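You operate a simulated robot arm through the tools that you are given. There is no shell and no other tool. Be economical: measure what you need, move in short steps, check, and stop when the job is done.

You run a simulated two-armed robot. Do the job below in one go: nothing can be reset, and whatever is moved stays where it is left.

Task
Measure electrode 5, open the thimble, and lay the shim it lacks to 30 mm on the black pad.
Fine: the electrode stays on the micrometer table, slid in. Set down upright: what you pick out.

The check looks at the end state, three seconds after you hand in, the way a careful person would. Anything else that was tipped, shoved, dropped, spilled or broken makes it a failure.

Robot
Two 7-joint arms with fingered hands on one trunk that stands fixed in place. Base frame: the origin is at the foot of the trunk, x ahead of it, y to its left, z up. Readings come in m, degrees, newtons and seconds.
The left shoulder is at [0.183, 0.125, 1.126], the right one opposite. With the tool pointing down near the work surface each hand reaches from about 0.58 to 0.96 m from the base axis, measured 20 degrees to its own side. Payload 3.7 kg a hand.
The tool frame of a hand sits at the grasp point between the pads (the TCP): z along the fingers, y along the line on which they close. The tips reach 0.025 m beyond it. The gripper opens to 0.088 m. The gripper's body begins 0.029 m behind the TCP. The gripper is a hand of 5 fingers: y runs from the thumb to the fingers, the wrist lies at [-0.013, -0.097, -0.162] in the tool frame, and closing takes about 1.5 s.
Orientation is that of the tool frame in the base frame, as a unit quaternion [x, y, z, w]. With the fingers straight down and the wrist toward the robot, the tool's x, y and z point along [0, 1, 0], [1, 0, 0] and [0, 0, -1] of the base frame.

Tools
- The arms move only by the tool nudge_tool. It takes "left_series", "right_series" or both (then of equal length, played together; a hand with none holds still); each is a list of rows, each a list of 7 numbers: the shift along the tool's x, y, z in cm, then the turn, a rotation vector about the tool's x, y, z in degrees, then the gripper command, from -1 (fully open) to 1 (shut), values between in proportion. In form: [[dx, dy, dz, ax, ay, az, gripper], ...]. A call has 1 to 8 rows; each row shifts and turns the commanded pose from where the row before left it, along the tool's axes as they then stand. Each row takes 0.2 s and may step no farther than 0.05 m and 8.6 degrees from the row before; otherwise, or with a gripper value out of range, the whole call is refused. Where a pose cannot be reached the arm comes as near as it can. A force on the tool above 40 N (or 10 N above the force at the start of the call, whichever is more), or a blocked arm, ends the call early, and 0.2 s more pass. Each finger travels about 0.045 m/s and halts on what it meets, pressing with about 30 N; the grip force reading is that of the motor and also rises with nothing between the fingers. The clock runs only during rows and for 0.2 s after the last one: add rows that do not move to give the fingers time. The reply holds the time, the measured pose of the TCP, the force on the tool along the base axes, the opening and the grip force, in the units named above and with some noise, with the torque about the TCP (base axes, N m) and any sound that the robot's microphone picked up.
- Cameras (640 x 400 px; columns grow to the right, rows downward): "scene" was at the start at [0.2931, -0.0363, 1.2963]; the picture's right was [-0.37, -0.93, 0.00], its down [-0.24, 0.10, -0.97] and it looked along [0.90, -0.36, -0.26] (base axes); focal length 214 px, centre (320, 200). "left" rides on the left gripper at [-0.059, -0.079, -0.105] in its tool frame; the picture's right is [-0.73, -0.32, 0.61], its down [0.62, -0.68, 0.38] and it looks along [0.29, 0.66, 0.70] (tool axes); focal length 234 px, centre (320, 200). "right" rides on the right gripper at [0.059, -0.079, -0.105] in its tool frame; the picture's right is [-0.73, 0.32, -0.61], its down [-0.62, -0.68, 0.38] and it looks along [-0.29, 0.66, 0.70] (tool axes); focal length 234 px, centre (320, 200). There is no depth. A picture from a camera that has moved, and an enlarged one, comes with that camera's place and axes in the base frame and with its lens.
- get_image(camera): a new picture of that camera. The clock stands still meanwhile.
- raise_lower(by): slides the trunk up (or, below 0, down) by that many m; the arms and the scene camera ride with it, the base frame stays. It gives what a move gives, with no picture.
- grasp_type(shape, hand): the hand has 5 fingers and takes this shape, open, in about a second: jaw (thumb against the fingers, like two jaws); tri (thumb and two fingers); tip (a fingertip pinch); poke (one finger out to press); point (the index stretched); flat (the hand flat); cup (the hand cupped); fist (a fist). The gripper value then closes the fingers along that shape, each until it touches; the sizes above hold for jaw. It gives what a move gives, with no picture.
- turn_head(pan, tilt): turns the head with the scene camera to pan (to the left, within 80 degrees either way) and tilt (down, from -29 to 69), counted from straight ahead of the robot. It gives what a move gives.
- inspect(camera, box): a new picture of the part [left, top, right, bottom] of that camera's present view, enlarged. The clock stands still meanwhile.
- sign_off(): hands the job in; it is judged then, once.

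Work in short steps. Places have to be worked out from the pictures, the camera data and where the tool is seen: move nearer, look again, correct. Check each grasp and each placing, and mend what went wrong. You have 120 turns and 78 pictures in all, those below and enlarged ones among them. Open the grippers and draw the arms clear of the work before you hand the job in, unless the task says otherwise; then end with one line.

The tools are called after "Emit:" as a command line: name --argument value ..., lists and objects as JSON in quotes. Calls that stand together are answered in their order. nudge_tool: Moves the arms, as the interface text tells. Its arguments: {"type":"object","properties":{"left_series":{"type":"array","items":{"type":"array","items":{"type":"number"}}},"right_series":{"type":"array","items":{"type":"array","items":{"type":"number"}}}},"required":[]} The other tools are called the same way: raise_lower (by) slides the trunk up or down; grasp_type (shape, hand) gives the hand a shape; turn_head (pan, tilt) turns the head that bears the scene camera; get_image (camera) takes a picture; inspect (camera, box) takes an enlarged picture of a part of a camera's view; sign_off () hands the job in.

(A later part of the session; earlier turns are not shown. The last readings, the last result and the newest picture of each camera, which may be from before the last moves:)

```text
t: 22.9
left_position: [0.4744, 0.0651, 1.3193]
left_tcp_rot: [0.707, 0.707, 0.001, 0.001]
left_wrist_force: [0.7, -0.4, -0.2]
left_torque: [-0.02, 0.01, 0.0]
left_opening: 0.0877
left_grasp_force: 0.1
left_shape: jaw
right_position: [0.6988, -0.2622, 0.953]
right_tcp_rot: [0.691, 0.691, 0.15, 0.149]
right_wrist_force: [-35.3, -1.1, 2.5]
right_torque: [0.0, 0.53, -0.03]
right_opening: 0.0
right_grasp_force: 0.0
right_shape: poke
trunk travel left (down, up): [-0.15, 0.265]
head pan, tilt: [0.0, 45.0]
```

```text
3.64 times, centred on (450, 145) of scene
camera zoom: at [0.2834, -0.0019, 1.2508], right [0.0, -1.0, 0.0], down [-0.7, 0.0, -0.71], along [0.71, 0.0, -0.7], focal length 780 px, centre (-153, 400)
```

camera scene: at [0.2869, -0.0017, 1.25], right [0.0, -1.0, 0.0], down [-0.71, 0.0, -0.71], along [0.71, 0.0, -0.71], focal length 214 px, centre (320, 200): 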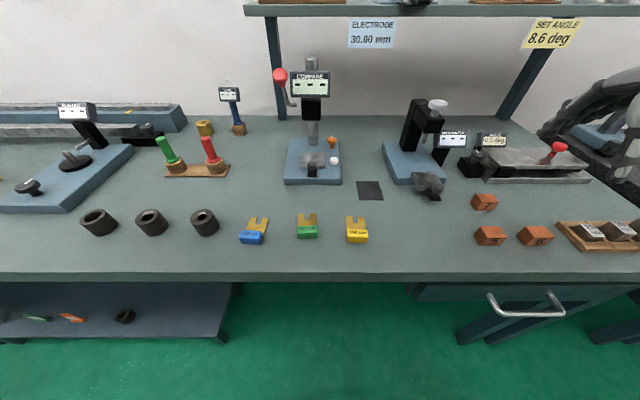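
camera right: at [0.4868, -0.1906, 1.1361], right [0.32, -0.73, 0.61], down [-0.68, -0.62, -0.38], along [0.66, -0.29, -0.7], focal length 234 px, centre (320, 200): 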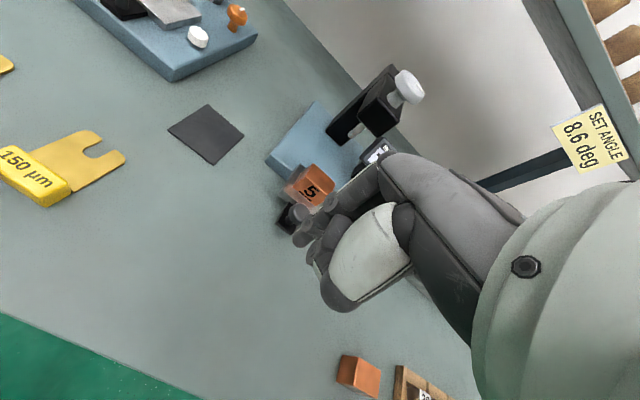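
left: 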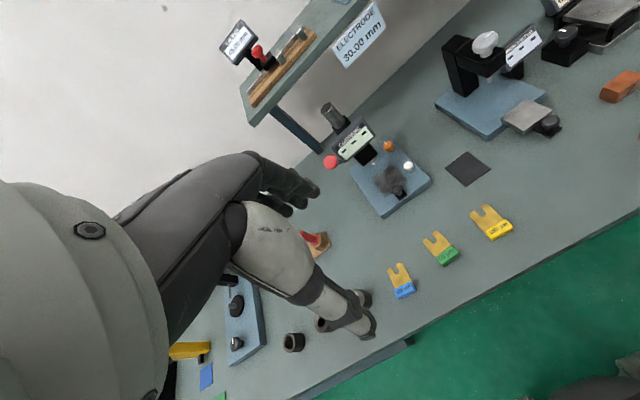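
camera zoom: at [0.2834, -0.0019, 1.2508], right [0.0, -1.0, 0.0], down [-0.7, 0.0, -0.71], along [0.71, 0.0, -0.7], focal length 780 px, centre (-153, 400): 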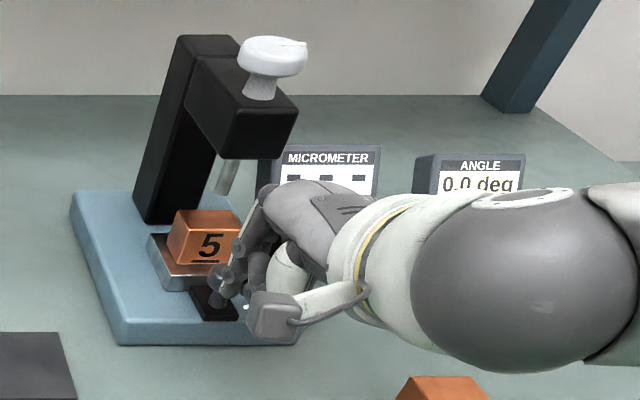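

Force jumped to 35 N with no motion: the stage is fully in. I back off, rise and un-tilt the hand.

Emit:
nudge_tool --right_series '[[0, -0.9, -0.45, 0, 0, 0, 1], [0, -2, -1, 0, 0, 0, 1], [0, -3.5, -1.8, 0, 0, 0, 1], [0, 2, -4.2, 0, 0, 0, 1], [0, 2, -4.2, 8.1, 0, 0, 1], [0, 1.3, -4.4, 8.1, 0, 0, 1], [0, 0.6, -4.6, 8.1, 0, 0, 1], [0, 0, -3, 0, 0, 0, 1]]'

Emit:
inspect --camera "scene" --box '[380, 60, 540, 200]'

Emit:
get_image --camera "right"

```text
t: 24.8
left_position: [0.4802, 0.0644, 1.3182]
left_tcp_rot: [0.706, 0.708, 0.001, -0.001]
left_wrist_force: [-0.1, 0.2, -0.7]
left_torque: [0.01, 0.0, 0.02]
left_opening: 0.0877
left_grasp_force: 0.0
left_shape: jaw
right_position: [0.6313, -0.263, 1.1722]
right_tcp_rot: [0.706, 0.708, 0.002, 0.001]
right_wrist_force: [0.3, -0.1, 0.7]
right_torque: [0.0, 0.03, 0.0]
right_opening: 0.0002
right_grasp_force: 0.1
right_shape: poke
trunk travel left (down, up): [-0.15, 0.265]
head pan, tilt: [0.0, 45.0]
```

```text
2.86 times, centred on (460, 130) of scene
camera zoom: at [0.287, -0.0017, 1.2499], right [0.0, -1.0, 0.0], down [-0.71, 0.0, -0.71], along [0.71, 0.0, -0.71], focal length 613 px, centre (-80, 400)
```

zoom: 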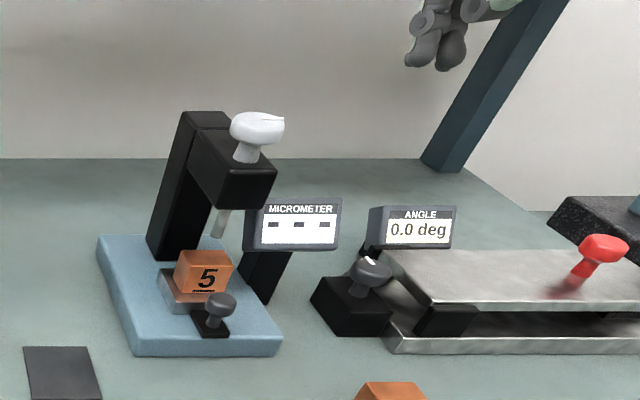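

```text
37 pictures are left
camera right: at [0.5524, -0.2034, 1.278], right [0.32, -0.73, 0.61], down [-0.68, -0.62, -0.39], along [0.66, -0.29, -0.69], focal length 234 px, centre (320, 200)
```

right: 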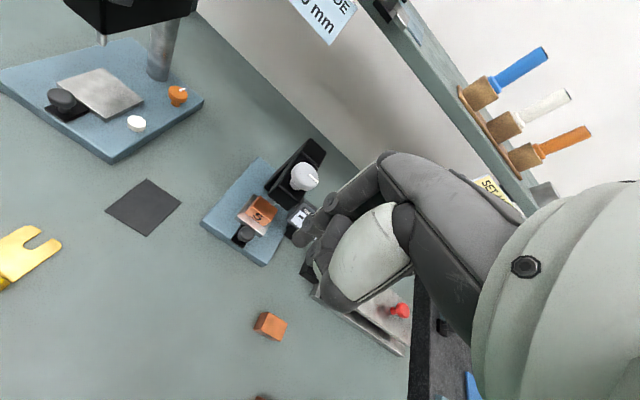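

Electrode 5 sits under the spindle. The thimble cap triangulates to axis (0.768,-0.261), z≈1.065, about 42 mm wide. I take the tri shape, pre-rotate the hand counter-clockwise and move over the cap.

Emit:
grasp_type --shape "tri" --hand "right"

Emit:
nudge_tool --right_series '[[0, 0, 0, 0, 0, -8.4, -1], [0, 0, 0, 0, 0, -8.4, -1], [0, 0, 0, 0, 0, -8.4, -1], [0, 0, 0, 0, 0, -8.4, -1], [0, 0, 0, 0, 0, -8.4, -1], [0, 0, 0, 0, 0, -8, -1], [0, 0, 0, 0, 0, 0, -1]]'

Emit:
nudge_tool --right_series '[[-3.21, 2.98, 0, 0, 0, 0, -1], [-3.21, 2.98, 0, 0, 0, 0, -1], [-3.21, 2.98, 0, 0, 0, 0, -1], [0, 0, 2, 0, 0, 0, -1], [0, 0, 2, 0, 0, 0, -1], [0, 0, 0, 0, 0, 0, -1]]'

Emit:
inspect --camera "scene" --box '[380, 40, 540, 160]'

Emit:
get_image --camera "right"

```text
t: 25.6
left_position: [0.4798, 0.0644, 1.3181]
left_tcp_rot: [0.706, 0.708, 0.0, 0.0]
left_wrist_force: [0.3, -0.1, 0.0]
left_torque: [-0.02, 0.03, 0.0]
left_opening: 0.0876
left_grasp_force: 0.1
left_shape: jaw
right_position: [0.6318, -0.2636, 1.1729]
right_tcp_rot: [0.708, 0.706, 0.001, 0.001]
right_wrist_force: [-0.4, 0.1, 0.8]
right_torque: [-0.02, 0.03, 0.01]
right_opening: 0.0882
right_grasp_force: 0.1
right_shape: tri
trunk travel left (down, up): [-0.15, 0.265]
head pan, tilt: [0.0, 45.0]
```

```text
t: 27.2
left_position: [0.4803, 0.0649, 1.3183]
left_tcp_rot: [0.707, 0.707, 0.0, 0.0]
left_wrist_force: [-0.2, 0.2, 0.4]
left_torque: [0.0, 0.0, 0.02]
left_opening: 0.0876
left_grasp_force: 0.2
left_shape: jaw
right_position: [0.6125, -0.2155, 1.207]
right_tcp_rot: [0.404, 0.914, -0.025, 0.021]
right_wrist_force: [0.5, 0.6, 0.7]
right_torque: [-0.01, -0.03, 0.0]
right_opening: 0.088
right_grasp_force: 0.0
right_shape: tri
right hand out of reach, approached as far as the arm can: row 4, 5, 6
trunk travel left (down, up): [-0.15, 0.265]
head pan, tilt: [0.0, 45.0]
```

```text
t: 28.6
left_position: [0.4807, 0.0642, 1.3184]
left_tcp_rot: [0.707, 0.708, -0.001, 0.0]
left_wrist_force: [0.2, 0.5, -0.6]
left_torque: [-0.01, -0.02, 0.01]
left_opening: 0.0879
left_grasp_force: 0.0
left_shape: jaw
right_position: [0.6208, -0.2148, 1.1795]
right_tcp_rot: [0.406, 0.914, -0.024, 0.021]
right_wrist_force: [-0.2, -0.1, 0.5]
right_torque: [-0.05, -0.05, -0.03]
right_opening: 0.0882
right_grasp_force: 0.1
right_shape: tri
right hand out of reach, approached as far as the arm can: row 1, 2, 3
trunk travel left (down, up): [-0.15, 0.265]
head pan, tilt: [0.0, 45.0]
```

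```text
3.33 times, centred on (460, 100) of scene
camera zoom: at [0.2869, -0.002, 1.25], right [0.0, -1.0, 0.0], down [-0.71, 0.0, -0.71], along [0.71, 0.0, -0.71], focal length 715 px, centre (-147, 533)
```

zoom: 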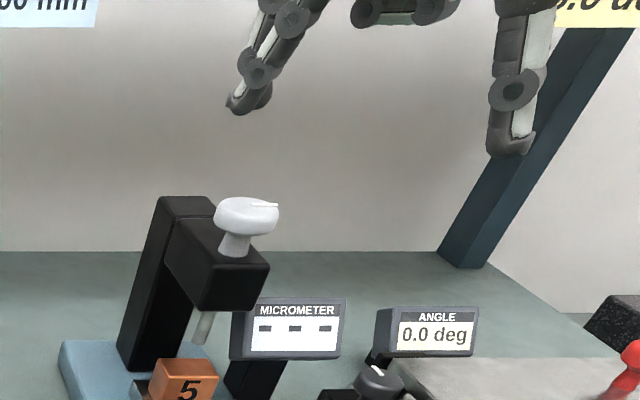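

```text
35 pictures are left
camera right: at [0.5217, -0.2161, 1.284], right [0.71, -0.28, 0.64], down [-0.08, -0.94, -0.33], along [0.69, 0.18, -0.7], focal length 234 px, centre (320, 200)
```

right: 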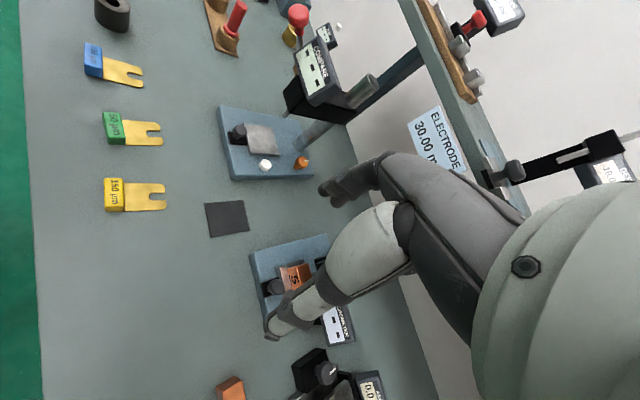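

The -50° yaw is out of reach at this trunk height. I turn back to about -25° and raise the trunk 0.12 m, so the arm works lower relative to the shoulder.

Emit:
nudge_tool --right_series '[[0, 0, 0, 0, 0, 8.5, -1], [0, 0, 0, 0, 0, 8.5, -1], [0, 0, 0, 0, 0, 0, -1]]'

Emit:
raise_lower --by 0.12

```text
t: 29.4
left_position: [0.4802, 0.0646, 1.3177]
left_tcp_rot: [0.706, 0.708, 0.0, -0.001]
left_wrist_force: [0.1, 0.4, -0.1]
left_torque: [0.0, -0.01, -0.01]
left_opening: 0.0876
left_grasp_force: 0.0
left_shape: jaw
right_position: [0.6233, -0.214, 1.1791]
right_tcp_rot: [0.536, 0.844, -0.021, 0.024]
right_wrist_force: [-0.3, -0.2, 0.6]
right_torque: [0.0, 0.03, 0.01]
right_opening: 0.0881
right_grasp_force: 0.1
right_shape: tri
trunk travel left (down, up): [-0.15, 0.265]
head pan, tilt: [0.0, 45.0]
```

```text
t: 30.9
left_position: [0.4814, 0.0642, 1.4363]
left_tcp_rot: [0.706, 0.708, -0.001, 0.0]
left_wrist_force: [0.0, 0.4, 0.4]
left_torque: [0.03, 0.02, 0.0]
left_opening: 0.0878
left_grasp_force: 0.1
left_shape: jaw
right_position: [0.6244, -0.2135, 1.2957]
right_tcp_rot: [0.536, 0.844, -0.022, 0.024]
right_wrist_force: [0.9, -0.3, -1.1]
right_torque: [-0.02, 0.0, -0.02]
right_opening: 0.0878
right_grasp_force: 0.0
right_shape: tri
trunk travel left (down, up): [-0.27, 0.145]
head pan, tilt: [0.0, 45.0]
```

I remove the 3.7° residual tilt, move over the cap axis at yaw -25°, and descend to z≈1.17.

Emit:
nudge_tool --right_series '[[0, 0, 0, -0.6, 3.7, 0, -1], [-3.23, 3.66, 0, 0, 0, 0, -1], [-3.23, 3.66, 0, 0, 0, 0, -1], [-3.23, 3.66, 0, 0, 0, 0, -1], [0, 0, 4.1, 0, 0, 0, -1], [0, 0, 4.1, 0, 0, 0, -1], [0, 0, 4.1, 0, 0, 0, -1], [0, 0, 0, 0, 0, 0, -1]]'

Emit:
inspect --camera "scene" --box '[370, 80, 530, 220]'

Emit:
get_image --camera "right"

```text
t: 32.8
left_position: [0.4799, 0.0648, 1.4391]
left_tcp_rot: [0.707, 0.708, 0.0, 0.001]
left_wrist_force: [-0.6, -0.3, 0.2]
left_torque: [0.0, 0.0, -0.01]
left_opening: 0.0878
left_grasp_force: 0.1
left_shape: jaw
right_position: [0.6712, -0.2186, 1.1674]
right_tcp_rot: [0.536, 0.844, 0.001, -0.001]
right_wrist_force: [0.0, 0.3, 0.0]
right_torque: [0.0, 0.0, 0.0]
right_opening: 0.0882
right_grasp_force: 0.1
right_shape: tri
right hand out of reach, approached as far as the arm can: row 2, 3, 4
trunk travel left (down, up): [-0.27, 0.145]
head pan, tilt: [0.0, 45.0]
```

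```text
2.86 times, centred on (450, 150) of scene
camera zoom: at [0.1655, -0.0018, 1.3794], right [0.0, -1.0, 0.0], down [-0.71, 0.0, -0.71], along [0.71, 0.0, -0.71], focal length 613 px, centre (-51, 343)
```

zoom: 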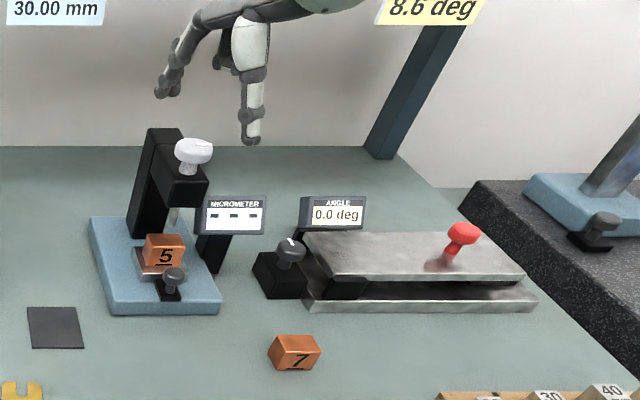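

```text
33 pictures are left
camera right: at [0.5745, -0.1982, 1.2737], right [0.6, -0.52, 0.61], down [-0.35, -0.85, -0.38], along [0.72, 0.02, -0.69], focal length 234 px, centre (320, 200)
```

right: 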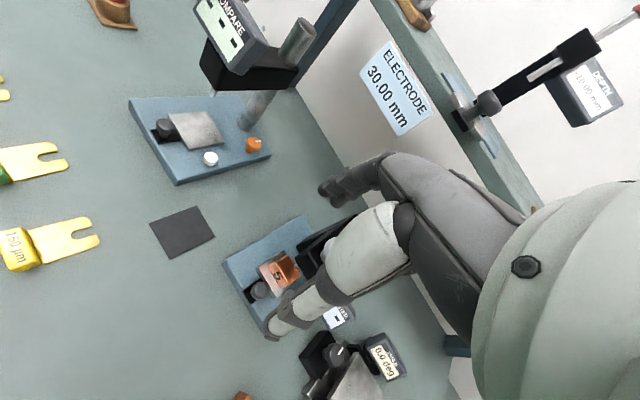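

Raising the trunk leaned it back and cost reach. I lift the hand 8 cm and lower the trunk back by 0.12.

Emit:
nudge_tool --right_series '[[0, 0, -4, 0, 0, 0, -1], [0, 0, -4, 0, 0, 0, -1], [0, 0, 0, 0, 0, 0, -1]]'

Emit:
raise_lower --by -0.12

```text
t: 33.5
left_position: [0.4809, 0.0651, 1.4373]
left_tcp_rot: [0.706, 0.708, 0.0, 0.0]
left_wrist_force: [0.2, 0.5, -0.3]
left_torque: [-0.04, 0.01, 0.0]
left_opening: 0.0876
left_grasp_force: 0.0
left_shape: jaw
right_position: [0.6677, -0.219, 1.2484]
right_tcp_rot: [0.536, 0.845, 0.0, 0.001]
right_wrist_force: [0.6, 0.3, 0.1]
right_torque: [0.02, 0.03, -0.01]
right_opening: 0.0882
right_grasp_force: 0.1
right_shape: tri
trunk travel left (down, up): [-0.27, 0.145]
head pan, tilt: [0.0, 45.0]
```

```text
t: 35.0
left_position: [0.4791, 0.065, 1.3188]
left_tcp_rot: [0.706, 0.708, 0.001, 0.001]
left_wrist_force: [0.5, 0.7, -0.1]
left_torque: [-0.02, -0.04, -0.02]
left_opening: 0.0879
left_grasp_force: 0.0
left_shape: jaw
right_position: [0.6691, -0.2189, 1.1308]
right_tcp_rot: [0.536, 0.844, 0.001, 0.001]
right_wrist_force: [0.2, -0.4, 0.2]
right_torque: [-0.02, 0.03, -0.01]
right_opening: 0.088
right_grasp_force: 0.1
right_shape: tri
trunk travel left (down, up): [-0.15, 0.265]
head pan, tilt: [0.0, 45.0]
```

Now I move over the cap axis at z≈1.14.

Emit:
nudge_tool --right_series '[[0, 0, -1, 0, 0, 0, -1], [-2.43, 2.39, 0, 0, 0, 0, -1], [-2.43, 2.39, 0, 0, 0, 0, -1], [-2.43, 2.39, 0, 0, 0, 0, -1], [0, 0, 0, 0, 0, 0, -1]]'

Emit:
get_image --camera "right"

```text
t: 36.2
left_position: [0.4801, 0.0624, 1.3189]
left_tcp_rot: [0.706, 0.708, 0.0, 0.001]
left_wrist_force: [-0.1, -0.3, 0.0]
left_torque: [0.02, 0.01, -0.02]
left_opening: 0.0873
left_grasp_force: 0.0
left_shape: jaw
right_position: [0.7453, -0.2466, 1.1397]
right_tcp_rot: [0.536, 0.844, 0.001, 0.0]
right_wrist_force: [0.2, -1.0, -0.2]
right_torque: [-0.01, 0.0, 0.03]
right_opening: 0.088
right_grasp_force: 0.0
right_shape: tri
right hand out of reach, approached as far as the arm can: row 4
trunk travel left (down, up): [-0.15, 0.265]
head pan, tilt: [0.0, 45.0]
```

```text
32 pictures are left
camera right: at [0.6492, -0.2269, 1.2457], right [0.6, -0.52, 0.61], down [-0.35, -0.85, -0.38], along [0.72, 0.02, -0.7], focal length 234 px, centre (320, 200)
```

right: 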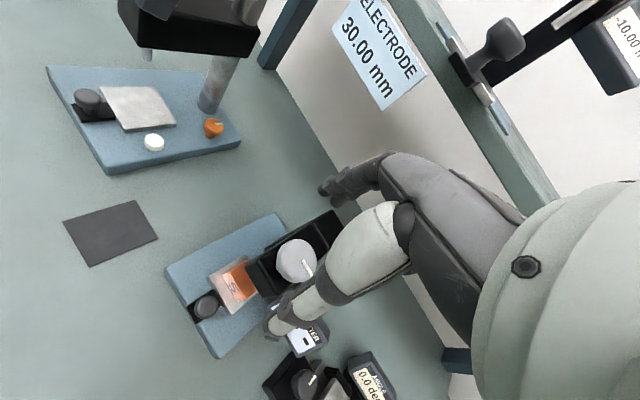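

At yaw -25° it stops 2 cm short. I turn to yaw 0 and try for (0.768,-0.254) again.

Emit:
nudge_tool --right_series '[[0, 0, 0, 0, 0, 8.4, -1], [0, 0, 0, 0, 0, 8.4, -1], [0, 0, 0, 0, 0, 8.4, -1], [-0.74, 2.27, 0, 0, 0, 0, -1], [0, 0, 0, 0, 0, 0, -1]]'

```text
t: 37.5
left_position: [0.4788, 0.0644, 1.3188]
left_tcp_rot: [0.707, 0.708, 0.001, 0.0]
left_wrist_force: [0.3, -0.2, 0.5]
left_torque: [-0.03, -0.02, 0.02]
left_opening: 0.0877
left_grasp_force: 0.2
left_shape: jaw
right_position: [0.7665, -0.2535, 1.1398]
right_tcp_rot: [0.707, 0.707, 0.001, 0.0]
right_wrist_force: [-0.4, 0.3, 0.1]
right_torque: [0.01, 0.01, 0.04]
right_opening: 0.0881
right_grasp_force: 0.1
right_shape: tri
trunk travel left (down, up): [-0.15, 0.265]
head pan, tilt: [0.0, 45.0]
```

Reachable. I narrow the opening to about 60 mm and lower to z≈1.088, then look.

Emit:
nudge_tool --right_series '[[0, 0, 2, 0, 0, 0, -0.4], [0, 0, 2, 0, 0, 0, -0.4], [0, 0, 1.2, 0, 0, 0, -0.4], [0, 0, 0, 0, 0, 0, -0.4]]'

Emit:
inspect --camera "scene" --box '[390, 50, 490, 190]'

Emit:
inspect --camera "right" --box '[200, 130, 400, 330]'

```text
t: 38.5
left_position: [0.48, 0.0648, 1.3189]
left_tcp_rot: [0.707, 0.707, 0.0, 0.0]
left_wrist_force: [0.2, -1.4, -0.1]
left_torque: [-0.01, 0.01, 0.0]
left_opening: 0.0876
left_grasp_force: 0.2
left_shape: jaw
right_position: [0.7696, -0.2535, 1.0876]
right_tcp_rot: [0.707, 0.707, 0.0, 0.0]
right_wrist_force: [-0.8, 0.0, 0.0]
right_torque: [-0.02, 0.01, -0.02]
right_opening: 0.0621
right_grasp_force: 0.1
right_shape: tri
trunk travel left (down, up): [-0.15, 0.265]
head pan, tilt: [0.0, 45.0]
```

```text
2.86 times, centred on (440, 120) of scene
camera zoom: at [0.2874, -0.0019, 1.2498], right [0.0, -1.0, 0.0], down [-0.71, 0.0, -0.71], along [0.71, 0.0, -0.71], focal length 613 px, centre (-23, 429)
```

zoom: 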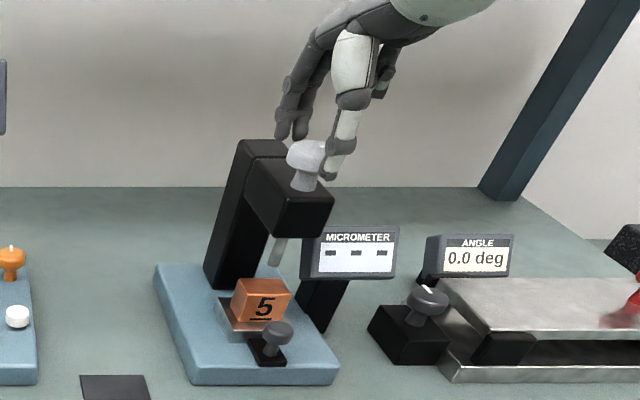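

```text
2.00 times, centred on (300, 230) of right
camera zoom: at [0.6907, -0.1943, 1.1935], right [0.32, -0.73, 0.61], down [-0.68, -0.62, -0.38], along [0.66, -0.29, -0.7], focal length 468 px, centre (360, 140)
```

zoom: 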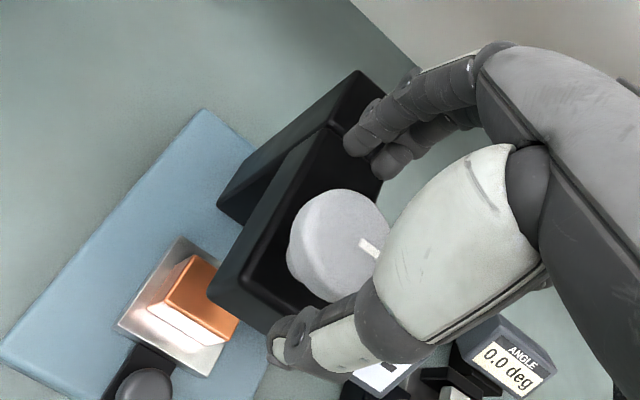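

The cap axis is at (0.768,-0.256) between thumb and fingers. I lower 1.2 cm more and close on it.

Emit:
nudge_tool --right_series '[[0, 0, 0.6, 0, 0, 0, -0.4], [0, 0, 0.6, 0, 0, 0, -0.4], [0, 0, 0, 0, 0, 0, -0.1], [0, 0, 0, 0, 0, 0, 0.2], [0, 0, 0, 0, 0, 0, 0.6], [0, 0, 0, 0, 0, 0, 1], [0, 0, 0, 0, 0, 0, 1], [0, 0, 0, 0, 0, 0, 1]]'

Emit:
inspect --camera "right" --box '[200, 130, 400, 330]'

```text
t: 40.2
left_position: [0.4816, 0.0649, 1.3178]
left_tcp_rot: [0.707, 0.708, -0.001, 0.0]
left_wrist_force: [-0.1, -0.1, -0.3]
left_torque: [-0.02, 0.03, -0.02]
left_opening: 0.0877
left_grasp_force: 0.0
left_shape: jaw
right_position: [0.7685, -0.2531, 1.0715]
right_tcp_rot: [0.708, 0.706, -0.002, -0.001]
right_wrist_force: [-6.2, 5.5, -14.5]
right_torque: [0.1, 0.12, 0.02]
right_opening: 0.024
right_grasp_force: 30.2
right_shape: tri
trunk travel left (down, up): [-0.15, 0.265]
head pan, tilt: [0.0, 45.0]
```

```text
2.00 times, centred on (300, 230) of right
camera zoom: at [0.6901, -0.1941, 1.1785], right [0.33, -0.73, 0.61], down [-0.68, -0.62, -0.38], along [0.65, -0.29, -0.7], focal length 468 px, centre (360, 140)
```

zoom: 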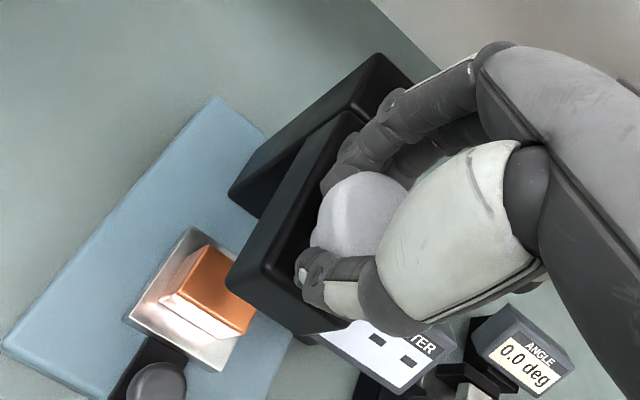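

Gripped (24 mm, 30 N). I relieve the vertical pull by lowering 3 mm and turn clockwise (seen from above) about 32°.

Emit:
nudge_tool --right_series '[[0, 0, 0.3, 0, 0, 0, 1], [0, 0.04, 0, 0, 0, 8, 1], [0, 0.04, 0, 0, 0, 8, 1], [0, 0.04, 0, 0, 0, 8, 1], [0, 0.04, 0, 0, 0, 8, 1], [0, 0, 0, 0, 0, 0, 1]]'

Emit:
inspect --camera "scene" --box '[390, 60, 490, 190]'

```text
t: 41.6
left_position: [0.4813, 0.0658, 1.3171]
left_tcp_rot: [0.706, 0.708, 0.0, -0.001]
left_wrist_force: [-0.4, -0.5, -0.7]
left_torque: [0.03, 0.01, -0.02]
left_opening: 0.0878
left_grasp_force: 0.1
left_shape: jaw
right_position: [0.7711, -0.2526, 1.0713]
right_tcp_rot: [0.875, 0.485, -0.001, 0.0]
right_wrist_force: [3.0, 7.3, -8.7]
right_torque: [0.12, 0.05, 0.07]
right_opening: 0.0242
right_grasp_force: 29.8
right_shape: tri
trunk travel left (down, up): [-0.15, 0.265]
head pan, tilt: [0.0, 45.0]
```

```text
3.08 times, centred on (440, 125) of scene
camera zoom: at [0.2889, -0.0011, 1.2494], right [0.0, -1.0, 0.0], down [-0.71, 0.0, -0.71], along [0.71, 0.0, -0.71], focal length 660 px, centre (-49, 431)
```

zoom: 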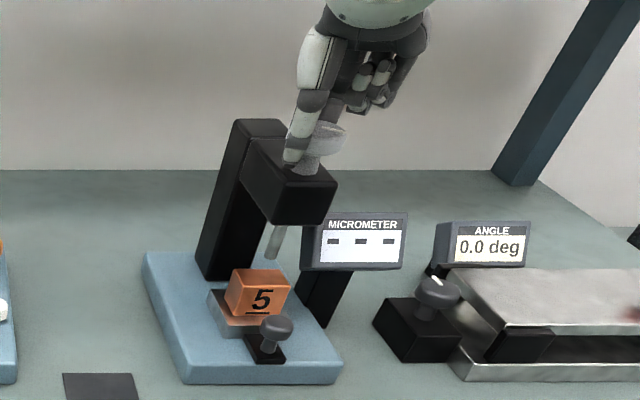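

The spindle has dropped about a third of the gap, so clockwise closes it. I turn another 40° in the same grip.

Emit:
nudge_tool --right_series '[[0, 0.04, 0, 0, 0, 8, 1], [0, 0.04, 0, 0, 0, 8, 1], [0, 0.04, 0, 0, 0, 8, 1], [0, 0.04, 0, 0, 0, 8, 1], [0, 0.04, 0, 0, 0, 8, 1], [0, 0, 0, 0, 0, 0, 1]]'

Emit:
inspect --camera "scene" --box '[390, 60, 490, 190]'

```text
t: 43.0
left_position: [0.4839, 0.0662, 1.3168]
left_tcp_rot: [0.707, 0.708, -0.002, -0.001]
left_wrist_force: [-0.1, 0.1, -0.2]
left_torque: [0.02, 0.02, 0.0]
left_opening: 0.0878
left_grasp_force: 0.0
left_shape: jaw
right_position: [0.7707, -0.258, 1.0691]
right_tcp_rot: [0.982, 0.19, -0.001, -0.001]
right_wrist_force: [17.4, 13.6, -9.5]
right_torque: [0.16, -0.11, 0.06]
right_opening: 0.0242
right_grasp_force: 29.7
right_shape: tri
right hand out of reach, approached as far as the arm can: row 5
trunk travel left (down, up): [-0.15, 0.265]
head pan, tilt: [0.0, 45.0]
```

```text
3.08 times, centred on (440, 125) of scene
camera zoom: at [0.291, -0.0002, 1.2487], right [0.0, -1.0, 0.0], down [-0.71, 0.0, -0.7], along [0.7, 0.0, -0.71], focal length 660 px, centre (-49, 431)
```

zoom: 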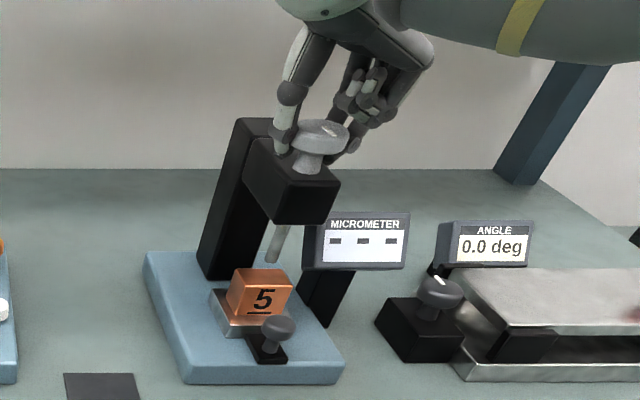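

The pointer mark may not have followed the hand, so I look closer at the cap and spindle.

Emit:
inspect --camera "scene" --box '[420, 90, 470, 160]'

```text
5.71 times, centred on (445, 125) of scene
camera zoom: at [0.291, -0.0002, 1.2487], right [0.0, -1.0, 0.0], down [-0.71, 0.0, -0.7], along [0.7, 0.0, -0.71], focal length 1226 px, centre (-394, 629)
```

zoom: 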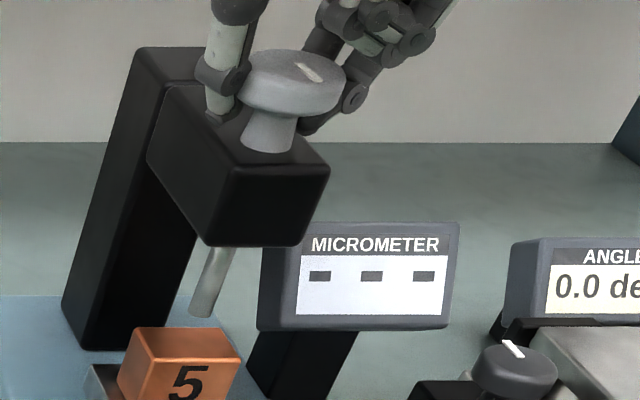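

The mark has turned about 65° with the hand and the spindle is about 8 mm above the cube. I open, rotate the hand back to yaw 0 around the cap, and will regrip.

Emit:
nudge_tool --right_series '[[0, 0, 0, 0, 0, 0, 0.3], [0, 0, 0, 0, 0, 0, -0.1], [0, 0, -0.3, 0, 0, 0, -0.4], [0, 0, 0, 0, 0, 0, -0.4]]'

Emit:
nudge_tool --right_series '[[0, 0, 0, 0, 0, -8.5, -0.4], [0, 0, 0, 0, 0, -8.5, -0.4], [0, 0, 0, 0, 0, -8.5, -0.4], [0, 0, 0, 0, 0, -8.5, -0.4], [0, 0, 0, 0, 0, -8.5, -0.4], [0, 0, 0, 0, 0, -8.5, -0.4], [0, 0, 0, 0, 0, -8.5, -0.4], [0, 0, 0, 0, 0, -8.5, -0.4]]'

```text
t: 44.0
left_position: [0.4802, 0.0649, 1.3184]
left_tcp_rot: [0.707, 0.708, -0.001, 0.0]
left_wrist_force: [0.2, 0.5, -0.7]
left_torque: [-0.03, 0.02, -0.02]
left_opening: 0.0878
left_grasp_force: 0.0
left_shape: jaw
right_position: [0.7663, -0.2611, 1.0755]
right_tcp_rot: [0.982, 0.189, 0.001, 0.0]
right_wrist_force: [-0.5, 0.3, -0.3]
right_torque: [-0.01, -0.03, 0.02]
right_opening: 0.061
right_grasp_force: 0.2
right_shape: tri
trunk travel left (down, up): [-0.15, 0.265]
head pan, tilt: [0.0, 45.0]
```

```text
t: 45.9
left_position: [0.4806, 0.0636, 1.3177]
left_tcp_rot: [0.707, 0.708, 0.0, 0.001]
left_wrist_force: [-0.3, 0.5, 0.9]
left_torque: [0.05, 0.04, 0.03]
left_opening: 0.0877
left_grasp_force: 0.1
left_shape: jaw
right_position: [0.7664, -0.2613, 1.0745]
right_tcp_rot: [0.707, 0.707, 0.001, -0.001]
right_wrist_force: [-0.3, -0.4, 0.6]
right_torque: [0.01, -0.01, 0.0]
right_opening: 0.0613
right_grasp_force: 0.1
right_shape: tri
trunk travel left (down, up): [-0.15, 0.265]
head pan, tilt: [0.0, 45.0]
```

Now I recentre on the cap and close again.

Emit:
nudge_tool --right_series '[[0.75, 0.15, 0.4, 0, 0, 0, -0.4], [0, 0, 0, 0, 0, 0, 0], [0, 0, 0, 0, 0, 0, 0.4], [0, 0, 0, 0, 0, 0, 1], [0, 0, 0, 0, 0, 0, 1], [0, 0, 0, 0, 0, 0, 1]]'

Emit:
nudge_tool --right_series '[[0, 0.04, 0, 0, 0, 6, 1], [0, 0.04, 0, 0, 0, 6, 1], [0, 0.04, 0, 0, 0, 6, 1], [0, 0.04, 0, 0, 0, 6, 1], [0, 0.04, 0, 0, 0, 6, 1], [0, 0.04, 0, 0, 0, 6, 1], [0, 0, 0, 0, 0, 0, 1]]'

Emit:
inspect --camera "scene" --box '[420, 90, 470, 160]'

```text
t: 47.2
left_position: [0.4804, 0.0651, 1.317]
left_tcp_rot: [0.707, 0.708, -0.001, -0.001]
left_wrist_force: [0.0, -0.3, 0.5]
left_torque: [0.03, 0.0, -0.02]
left_opening: 0.0876
left_grasp_force: 0.0
left_shape: jaw
right_position: [0.7686, -0.2532, 1.0679]
right_tcp_rot: [0.707, 0.707, -0.001, -0.002]
right_wrist_force: [-4.2, 4.3, -10.8]
right_torque: [0.02, -0.13, 0.05]
right_opening: 0.0235
right_grasp_force: 29.9
right_shape: tri
trunk travel left (down, up): [-0.15, 0.265]
head pan, tilt: [0.0, 45.0]
```

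```text
t: 48.9
left_position: [0.4839, 0.065, 1.3162]
left_tcp_rot: [0.707, 0.708, -0.001, -0.002]
left_wrist_force: [-0.5, -0.4, 0.2]
left_torque: [-0.02, 0.0, 0.01]
left_opening: 0.0875
left_grasp_force: 0.1
left_shape: jaw
right_position: [0.7729, -0.2523, 1.0675]
right_tcp_rot: [0.892, 0.452, -0.002, -0.001]
right_wrist_force: [-1.4, 7.9, -24.0]
right_torque: [-0.09, -0.04, 0.03]
right_opening: 0.0229
right_grasp_force: 29.8
right_shape: tri
trunk travel left (down, up): [-0.15, 0.265]
head pan, tilt: [0.0, 45.0]
```

```text
5.71 times, centred on (445, 125) of scene
camera zoom: at [0.2901, -0.0017, 1.2489], right [0.0, -1.0, 0.0], down [-0.71, 0.0, -0.71], along [0.71, 0.0, -0.71], focal length 1226 px, centre (-394, 629)
```

zoom: 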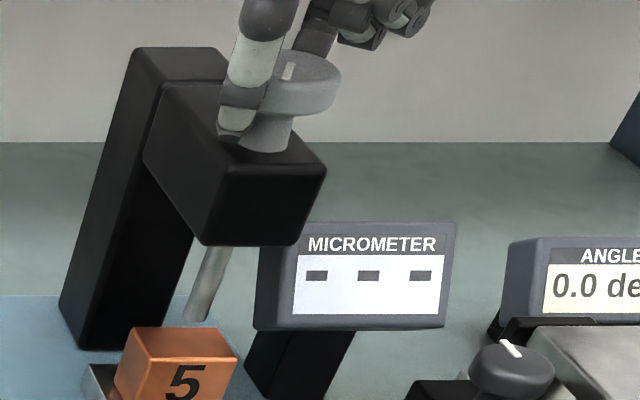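

It descends steadily; the cap sinks too, so I lower the hand slightly while turning another 32°.

Emit:
nudge_tool --right_series '[[0, 0, 0.4, 0, 0, 0, 1], [0, 0.04, 0.05, 0, 0, 6.5, 1], [0, 0.04, 0.05, 0, 0, 6.5, 1], [0, 0.04, 0.05, 0, 0, 6.5, 1], [0, 0.04, 0.05, 0, 0, 6.5, 1], [0, 0.04, 0.05, 0, 0, 4, 1], [0, 0, 0, 0, 0, 0, 1]]'

Emit:
inspect --camera "scene" --box '[420, 90, 470, 160]'

```text
t: 50.5
left_position: [0.4812, 0.0668, 1.3178]
left_tcp_rot: [0.706, 0.708, 0.0, 0.001]
left_wrist_force: [-0.8, 0.7, 0.3]
left_torque: [-0.02, -0.02, 0.0]
left_opening: 0.0878
left_grasp_force: 0.0
left_shape: jaw
right_position: [0.7727, -0.2568, 1.066]
right_tcp_rot: [0.978, 0.207, 0.002, -0.001]
right_wrist_force: [18.1, 10.2, 6.6]
right_torque: [-0.2, -0.2, 0.06]
right_opening: 0.0248
right_grasp_force: 30.1
right_shape: tri
right hand out of reach, approached as far as the arm can: row 6
trunk travel left (down, up): [-0.15, 0.265]
head pan, tilt: [0.0, 45.0]
```

```text
5.71 times, centred on (445, 125) of scene
camera zoom: at [0.2887, -0.0003, 1.2497], right [0.0, -1.0, 0.0], down [-0.71, 0.0, -0.71], along [0.71, 0.0, -0.71], focal length 1226 px, centre (-394, 629)
```

zoom: 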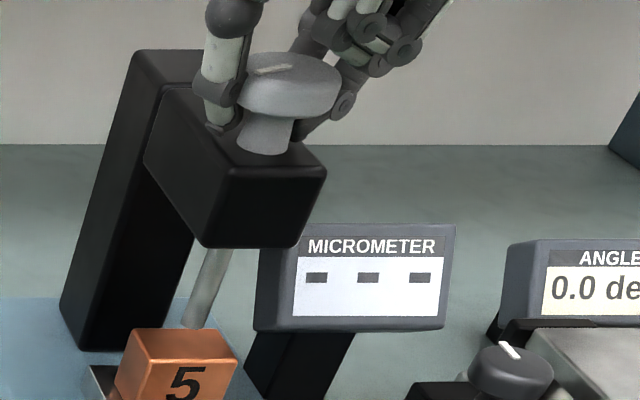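

The spindle tip is near the cube top now. Another regrip: open, rotate back, recentre.

Emit:
nudge_tool --right_series '[[0, 0, 0, 0, 0, 0, 0.3], [0, 0, 0, 0, 0, 0, -0.1], [0, 0, -0.2, 0, 0, 0, -0.4], [0, 0, 0, 0, 0, 0, -0.4]]'

Emit:
nudge_tool --right_series '[[0, 0, 0, 0, 0, -8.3, -0.4], [0, 0, 0, 0, 0, -8.3, -0.4], [0, 0, 0, 0, 0, -8.3, -0.4], [0, 0, 0, 0, 0, -8.3, -0.4], [0, 0, 0, 0, 0, -8.3, -0.4], [0, 0, 0, 0, 0, -8.3, -0.4], [0, 0, 0, 0, 0, -8.3, -0.4], [0, 0, 0, 0, 0, -8.3, -0.4]]'

```text
t: 51.5
left_position: [0.4802, 0.0644, 1.3181]
left_tcp_rot: [0.707, 0.707, 0.0, 0.0]
left_wrist_force: [-0.2, -0.9, 0.0]
left_torque: [0.02, 0.03, -0.01]
left_opening: 0.0878
left_grasp_force: 0.0
left_shape: jaw
right_position: [0.7708, -0.2595, 1.0663]
right_tcp_rot: [0.978, 0.207, 0.0, -0.001]
right_wrist_force: [0.6, 1.0, 0.9]
right_torque: [0.02, 0.01, -0.03]
right_opening: 0.0612
right_grasp_force: 0.1
right_shape: tri
trunk travel left (down, up): [-0.15, 0.265]
head pan, tilt: [0.0, 45.0]
```

```text
t: 53.2
left_position: [0.48, 0.0651, 1.3177]
left_tcp_rot: [0.706, 0.708, 0.001, 0.0]
left_wrist_force: [0.3, 0.5, -0.1]
left_torque: [0.04, 0.01, -0.03]
left_opening: 0.0876
left_grasp_force: 0.1
left_shape: jaw
right_position: [0.7697, -0.2591, 1.0657]
right_tcp_rot: [0.705, 0.71, 0.001, 0.0]
right_wrist_force: [-0.4, -1.0, 0.3]
right_torque: [-0.02, -0.06, -0.04]
right_opening: 0.0614
right_grasp_force: 0.1
right_shape: tri
trunk travel left (down, up): [-0.15, 0.265]
head pan, tilt: [0.0, 45.0]
```

Recentre, grip, and turn about 30° with the force watched.

Emit:
nudge_tool --right_series '[[0.6, -0.15, 0, 0, 0, 0, -0.4], [0, 0, 0, 0, 0, 0, 0], [0, 0, 0, 0, 0, 0, 0.4], [0, 0, 0, 0, 0, 0, 1], [0, 0, 0, 0, 0, 0, 1], [0, 0, 0, 0, 0, 0, 1]]'

Emit:
nudge_tool --right_series '[[0, 0.04, 0.05, 0, 0, 6, 1], [0, 0.04, 0.05, 0, 0, 6, 1], [0, 0.04, 0.05, 0, 0, 6, 1], [0, 0.04, 0.05, 0, 0, 6, 1], [0, 0.04, 0.05, 0, 0, 6, 1], [0, 0.04, 0.05, 0, 0, 6, 1], [0, 0, 0, 0, 0, 0, 1]]'

Emit:
inspect --camera "scene" --box '[420, 90, 470, 160]'

```text
t: 54.6
left_position: [0.4809, 0.0651, 1.3176]
left_tcp_rot: [0.706, 0.708, -0.001, -0.001]
left_wrist_force: [0.3, 0.3, -0.3]
left_torque: [-0.01, -0.01, -0.02]
left_opening: 0.0876
left_grasp_force: 0.1
left_shape: jaw
right_position: [0.7682, -0.2529, 1.0644]
right_tcp_rot: [0.706, 0.709, -0.001, -0.001]
right_wrist_force: [-4.5, 2.3, -5.5]
right_torque: [-0.04, -0.39, 0.06]
right_opening: 0.0237
right_grasp_force: 30.4
right_shape: tri
trunk travel left (down, up): [-0.15, 0.265]
head pan, tilt: [0.0, 45.0]
```

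```text
t: 56.2
left_position: [0.4803, 0.0651, 1.3189]
left_tcp_rot: [0.706, 0.708, 0.0, 0.0]
left_wrist_force: [0.8, 0.4, 0.3]
left_torque: [-0.01, -0.01, -0.01]
left_opening: 0.0878
left_grasp_force: 0.0
left_shape: jaw
right_position: [0.7723, -0.2535, 1.0638]
right_tcp_rot: [0.89, 0.455, 0.001, 0.0]
right_wrist_force: [1.5, 1.8, 0.2]
right_torque: [-0.38, -0.32, 0.03]
right_opening: 0.0239
right_grasp_force: 30.0
right_shape: tri
trunk travel left (down, up): [-0.15, 0.265]
head pan, tilt: [0.0, 45.0]
```

```text
5.71 times, centred on (445, 125) of scene
camera zoom: at [0.2876, -0.0015, 1.2498], right [0.0, -1.0, 0.0], down [-0.71, 0.0, -0.71], along [0.71, 0.0, -0.71], focal length 1226 px, centre (-394, 629)
```

zoom: 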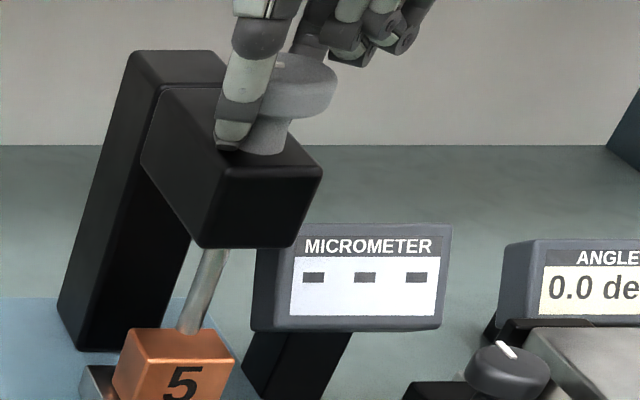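

The spindle tip is now just over the cube. I keep turning another 30°.

Emit:
nudge_tool --right_series '[[0, 0.04, 0.05, 0, 0, 6, 1], [0, 0.04, 0.05, 0, 0, 6, 1], [0, 0.04, 0.05, 0, 0, 6, 1], [0, 0.04, 0.05, 0, 0, 6, 1], [0, 0.04, 0.05, 0, 0, 5, 1], [0, 0, 0, 0, 0, 0, 1]]'

Emit:
inspect --camera "scene" --box '[420, 90, 470, 160]'

```text
t: 57.6
left_position: [0.4797, 0.0658, 1.3185]
left_tcp_rot: [0.707, 0.707, -0.001, 0.001]
left_wrist_force: [-0.2, -0.2, 0.5]
left_torque: [-0.02, 0.0, 0.0]
left_opening: 0.0876
left_grasp_force: 0.1
left_shape: jaw
right_position: [0.7731, -0.254, 1.0628]
right_tcp_rot: [0.976, 0.219, 0.004, 0.0]
right_wrist_force: [15.6, 3.8, 18.3]
right_torque: [-0.55, -0.32, 0.17]
right_opening: 0.025
right_grasp_force: 30.1
right_shape: tri
trunk travel left (down, up): [-0.15, 0.265]
head pan, tilt: [0.0, 45.0]
```

```text
5.71 times, centred on (445, 125) of scene
camera zoom: at [0.2872, -0.0007, 1.2501], right [0.0, -1.0, 0.0], down [-0.71, 0.0, -0.71], along [0.71, 0.0, -0.71], focal length 1226 px, centre (-394, 629)
```

zoom: 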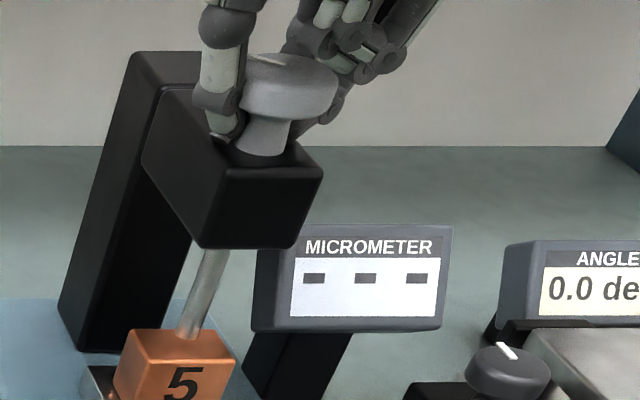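

Not yet measuring, and the fingertips now press on the frame (+18 N), so I raise 3 mm. I regrip for another turn.

Emit:
nudge_tool --right_series '[[0, 0, 0, 0, 0, 0, 0.3], [0, 0, -0.2, 0, 0, 0, -0.1], [0, 0, -0.2, 0, 0, 0, -0.4], [0, 0, 0, 0, 0, 0, -0.4]]'

Emit:
nudge_tool --right_series '[[0, 0, 0, 0, 0, -8.2, -0.4], [0, 0, 0, 0, 0, -8.2, -0.4], [0, 0, 0, 0, 0, -8.2, -0.4], [0, 0, 0, 0, 0, -8.2, -0.4], [0, 0, 0, 0, 0, -8.2, -0.4], [0, 0, 0, 0, 0, -8.2, -0.4], [0, 0, 0, 0, 0, -8.2, -0.4], [0, 0, 0, 0, 0, -8.2, -0.4]]'

Emit:
inspect --camera "right" --box '[200, 130, 400, 330]'

```text
t: 58.6
left_position: [0.4781, 0.0646, 1.3193]
left_tcp_rot: [0.707, 0.707, 0.0, 0.002]
left_wrist_force: [-0.4, 0.2, -0.4]
left_torque: [-0.03, -0.01, 0.03]
left_opening: 0.0876
left_grasp_force: 0.0
left_shape: jaw
right_position: [0.7698, -0.2561, 1.0649]
right_tcp_rot: [0.976, 0.219, 0.0, 0.0]
right_wrist_force: [-2.6, 4.3, 14.3]
right_torque: [-0.17, -0.22, 0.0]
right_opening: 0.0558
right_grasp_force: 0.0
right_shape: tri
trunk travel left (down, up): [-0.15, 0.265]
head pan, tilt: [0.0, 45.0]
```

```text
t: 60.5
left_position: [0.477, 0.0606, 1.319]
left_tcp_rot: [0.707, 0.708, 0.002, -0.001]
left_wrist_force: [0.1, 0.6, -0.5]
left_torque: [-0.02, -0.03, 0.0]
left_opening: 0.0876
left_grasp_force: 0.0
left_shape: jaw
right_position: [0.7704, -0.2637, 1.063]
right_tcp_rot: [0.704, 0.711, -0.001, 0.001]
right_wrist_force: [-8.4, -35.2, 10.0]
right_torque: [-0.82, -0.25, -1.38]
right_opening: 0.0623
right_grasp_force: 0.0
right_shape: tri
trunk travel left (down, up): [-0.15, 0.265]
head pan, tilt: [0.0, 45.0]
```

```text
2.00 times, centred on (300, 230) of right
camera zoom: at [0.6914, -0.2048, 1.1703], right [0.33, -0.72, 0.61], down [-0.67, -0.63, -0.38], along [0.66, -0.28, -0.7], focal length 468 px, centre (360, 140)
```

zoom: 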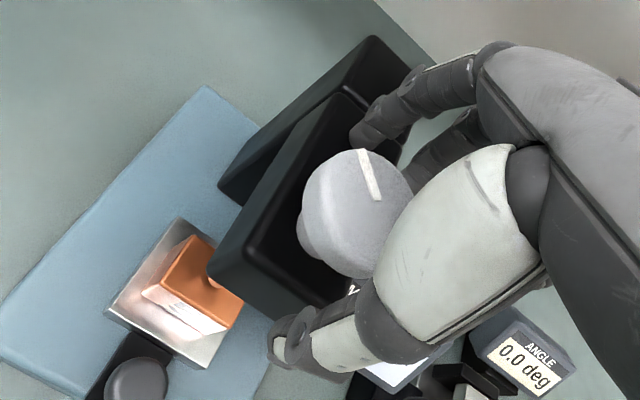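

A finger is jammed sideways (-35 N), probably against the frame. I lift the hand 3 cm straight up to free it.

Emit:
nudge_tool --right_series '[[0, 0, -1, 0, 0, 0, -0.4], [0, 0, -2, 0, 0, 0, -0.4], [0, 0, 0, 0, 0, 0, -0.4]]'

Emit:
inspect --camera "scene" --box '[390, 80, 490, 200]'

```text
t: 61.2
left_position: [0.4814, 0.0637, 1.3179]
left_tcp_rot: [0.707, 0.708, -0.001, 0.0]
left_wrist_force: [0.8, -0.8, -0.2]
left_torque: [-0.01, 0.04, 0.0]
left_opening: 0.0878
left_grasp_force: 0.0
left_shape: jaw
right_position: [0.7725, -0.2527, 1.0925]
right_tcp_rot: [0.7, 0.714, 0.001, -0.001]
right_wrist_force: [0.0, 0.5, 0.8]
right_torque: [0.03, 0.0, 0.03]
right_opening: 0.0615
right_grasp_force: 0.1
right_shape: tri
trunk travel left (down, up): [-0.15, 0.265]
head pan, tilt: [0.0, 45.0]
```

```text
3.33 times, centred on (440, 140) of scene
camera zoom: at [0.2885, -0.0018, 1.2493], right [0.0, -1.0, 0.0], down [-0.71, 0.0, -0.71], along [0.71, 0.0, -0.71], focal length 715 px, centre (-80, 400)
```

zoom: 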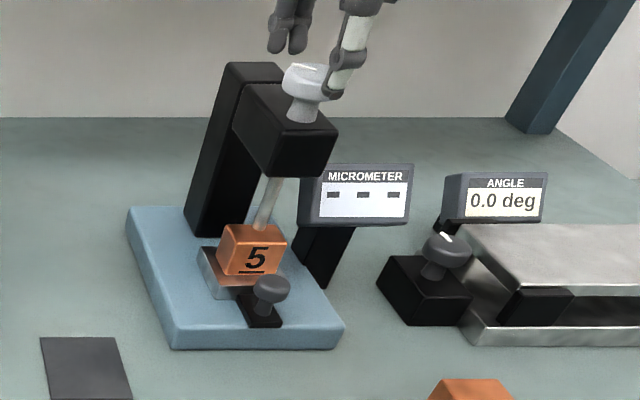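

The micrometer stands where it was. The cap does not sink (still z≈1.067), so I regrip at the original height, z≈1.073, and turn 36°.

Emit:
nudge_tool --right_series '[[0, -0.4, 1.9, 0, 0, 1, -0.4], [0, 0, 0, 0, 0, 0, -0.1], [0, 0, 0, 0, 0, 0, 0.2], [0, 0, 0, 0, 0, 0, 0.6], [0, 0, 0, 0, 0, 0, 1], [0, 0, 0, 0, 0, 0, 1], [0, 0, 0, 0, 0, 0, 1]]'

Emit:
nudge_tool --right_series '[[0, 0.04, 0, 0, 0, 6, 1], [0, 0.04, 0, 0, 0, 6, 1], [0, 0.04, 0, 0, 0, 6, 1], [0, 0.04, 0, 0, 0, 6, 1], [0, 0.04, 0, 0, 0, 6, 1], [0, 0.04, 0, 0, 0, 6, 1], [0, 0, 0, 0, 0, 0, 1]]'

Emit:
inspect --camera "scene" --box '[420, 90, 470, 160]'

```text
t: 62.9
left_position: [0.4807, 0.0644, 1.3178]
left_tcp_rot: [0.707, 0.708, 0.0, -0.001]
left_wrist_force: [-0.3, 0.7, 0.0]
left_torque: [0.05, 0.0, 0.01]
left_opening: 0.0876
left_grasp_force: 0.0
left_shape: jaw
right_position: [0.7687, -0.2556, 1.0711]
right_tcp_rot: [0.708, 0.706, -0.002, -0.002]
right_wrist_force: [-6.8, 4.7, -12.7]
right_torque: [0.03, 0.07, 0.03]
right_opening: 0.0247
right_grasp_force: 29.5
right_shape: tri
trunk travel left (down, up): [-0.15, 0.265]
head pan, tilt: [0.0, 45.0]
```

```text
t: 64.5
left_position: [0.482, 0.0642, 1.3184]
left_tcp_rot: [0.706, 0.708, 0.0, 0.0]
left_wrist_force: [0.3, 0.2, 0.3]
left_torque: [0.01, 0.01, 0.0]
left_opening: 0.0875
left_grasp_force: 0.1
left_shape: jaw
right_position: [0.7737, -0.2556, 1.0742]
right_tcp_rot: [0.891, 0.453, -0.002, -0.001]
right_wrist_force: [-5.0, 7.0, -23.4]
right_torque: [0.14, 0.11, 0.0]
right_opening: 0.0247
right_grasp_force: 29.8
right_shape: tri
trunk travel left (down, up): [-0.15, 0.265]
head pan, tilt: [0.0, 45.0]
```

```text
5.71 times, centred on (445, 125) of scene
camera zoom: at [0.2895, -0.0018, 1.2491], right [0.0, -1.0, 0.0], down [-0.71, 0.0, -0.71], along [0.71, 0.0, -0.71], focal length 1226 px, centre (-394, 629)
```

zoom: 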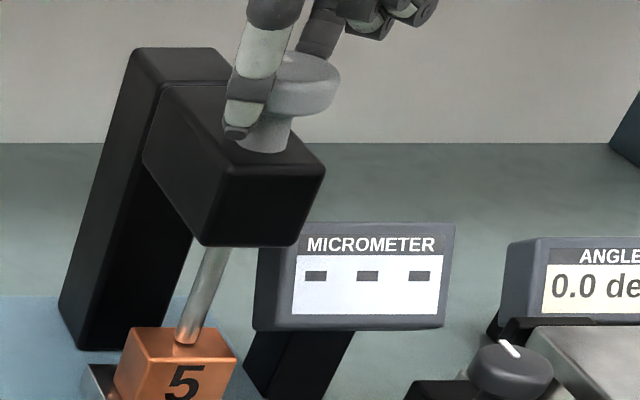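

The tip is almost touching the cube top. I continue turning gently.

Emit:
nudge_tool --right_series '[[0, 0.03, 0.1, 0, 0, 6, 1], [0, 0.03, 0, 0, 0, 6, 1], [0, 0.03, 0, 0, 0, 6, 1], [0, 0.03, 0, 0, 0, 6, 1], [0, 0.03, 0, 0, 0, 5, 1], [0, 0, 0, 0, 0, 0, 1]]'

Emit:
inspect --camera "scene" --box '[420, 90, 470, 160]'

```text
t: 65.8
left_position: [0.4847, 0.0663, 1.3169]
left_tcp_rot: [0.706, 0.708, -0.002, 0.0]
left_wrist_force: [0.1, -1.4, -0.2]
left_torque: [-0.02, -0.01, -0.02]
left_opening: 0.0878
left_grasp_force: 0.1
left_shape: jaw
right_position: [0.7749, -0.2551, 1.071]
right_tcp_rot: [0.976, 0.217, -0.001, -0.003]
right_wrist_force: [10.2, 22.4, -19.6]
right_torque: [0.31, -0.2, 0.41]
right_opening: 0.023
right_grasp_force: 30.1
right_shape: tri
trunk travel left (down, up): [-0.15, 0.265]
head pan, tilt: [0.0, 45.0]
```

```text
5.71 times, centred on (445, 125) of scene
camera zoom: at [0.291, 0.0003, 1.2488], right [0.0, -1.0, 0.0], down [-0.71, 0.0, -0.7], along [0.7, 0.0, -0.71], focal length 1226 px, centre (-394, 629)
```

zoom: 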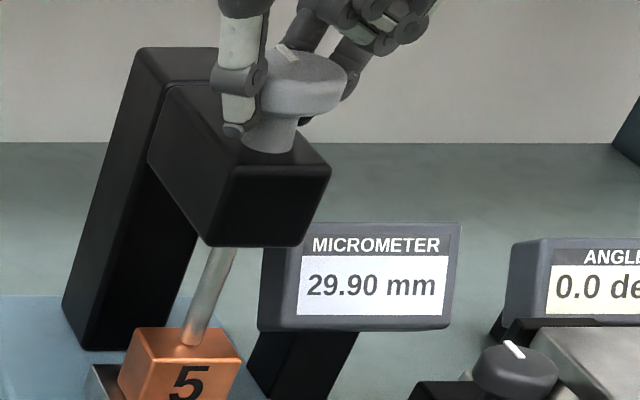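

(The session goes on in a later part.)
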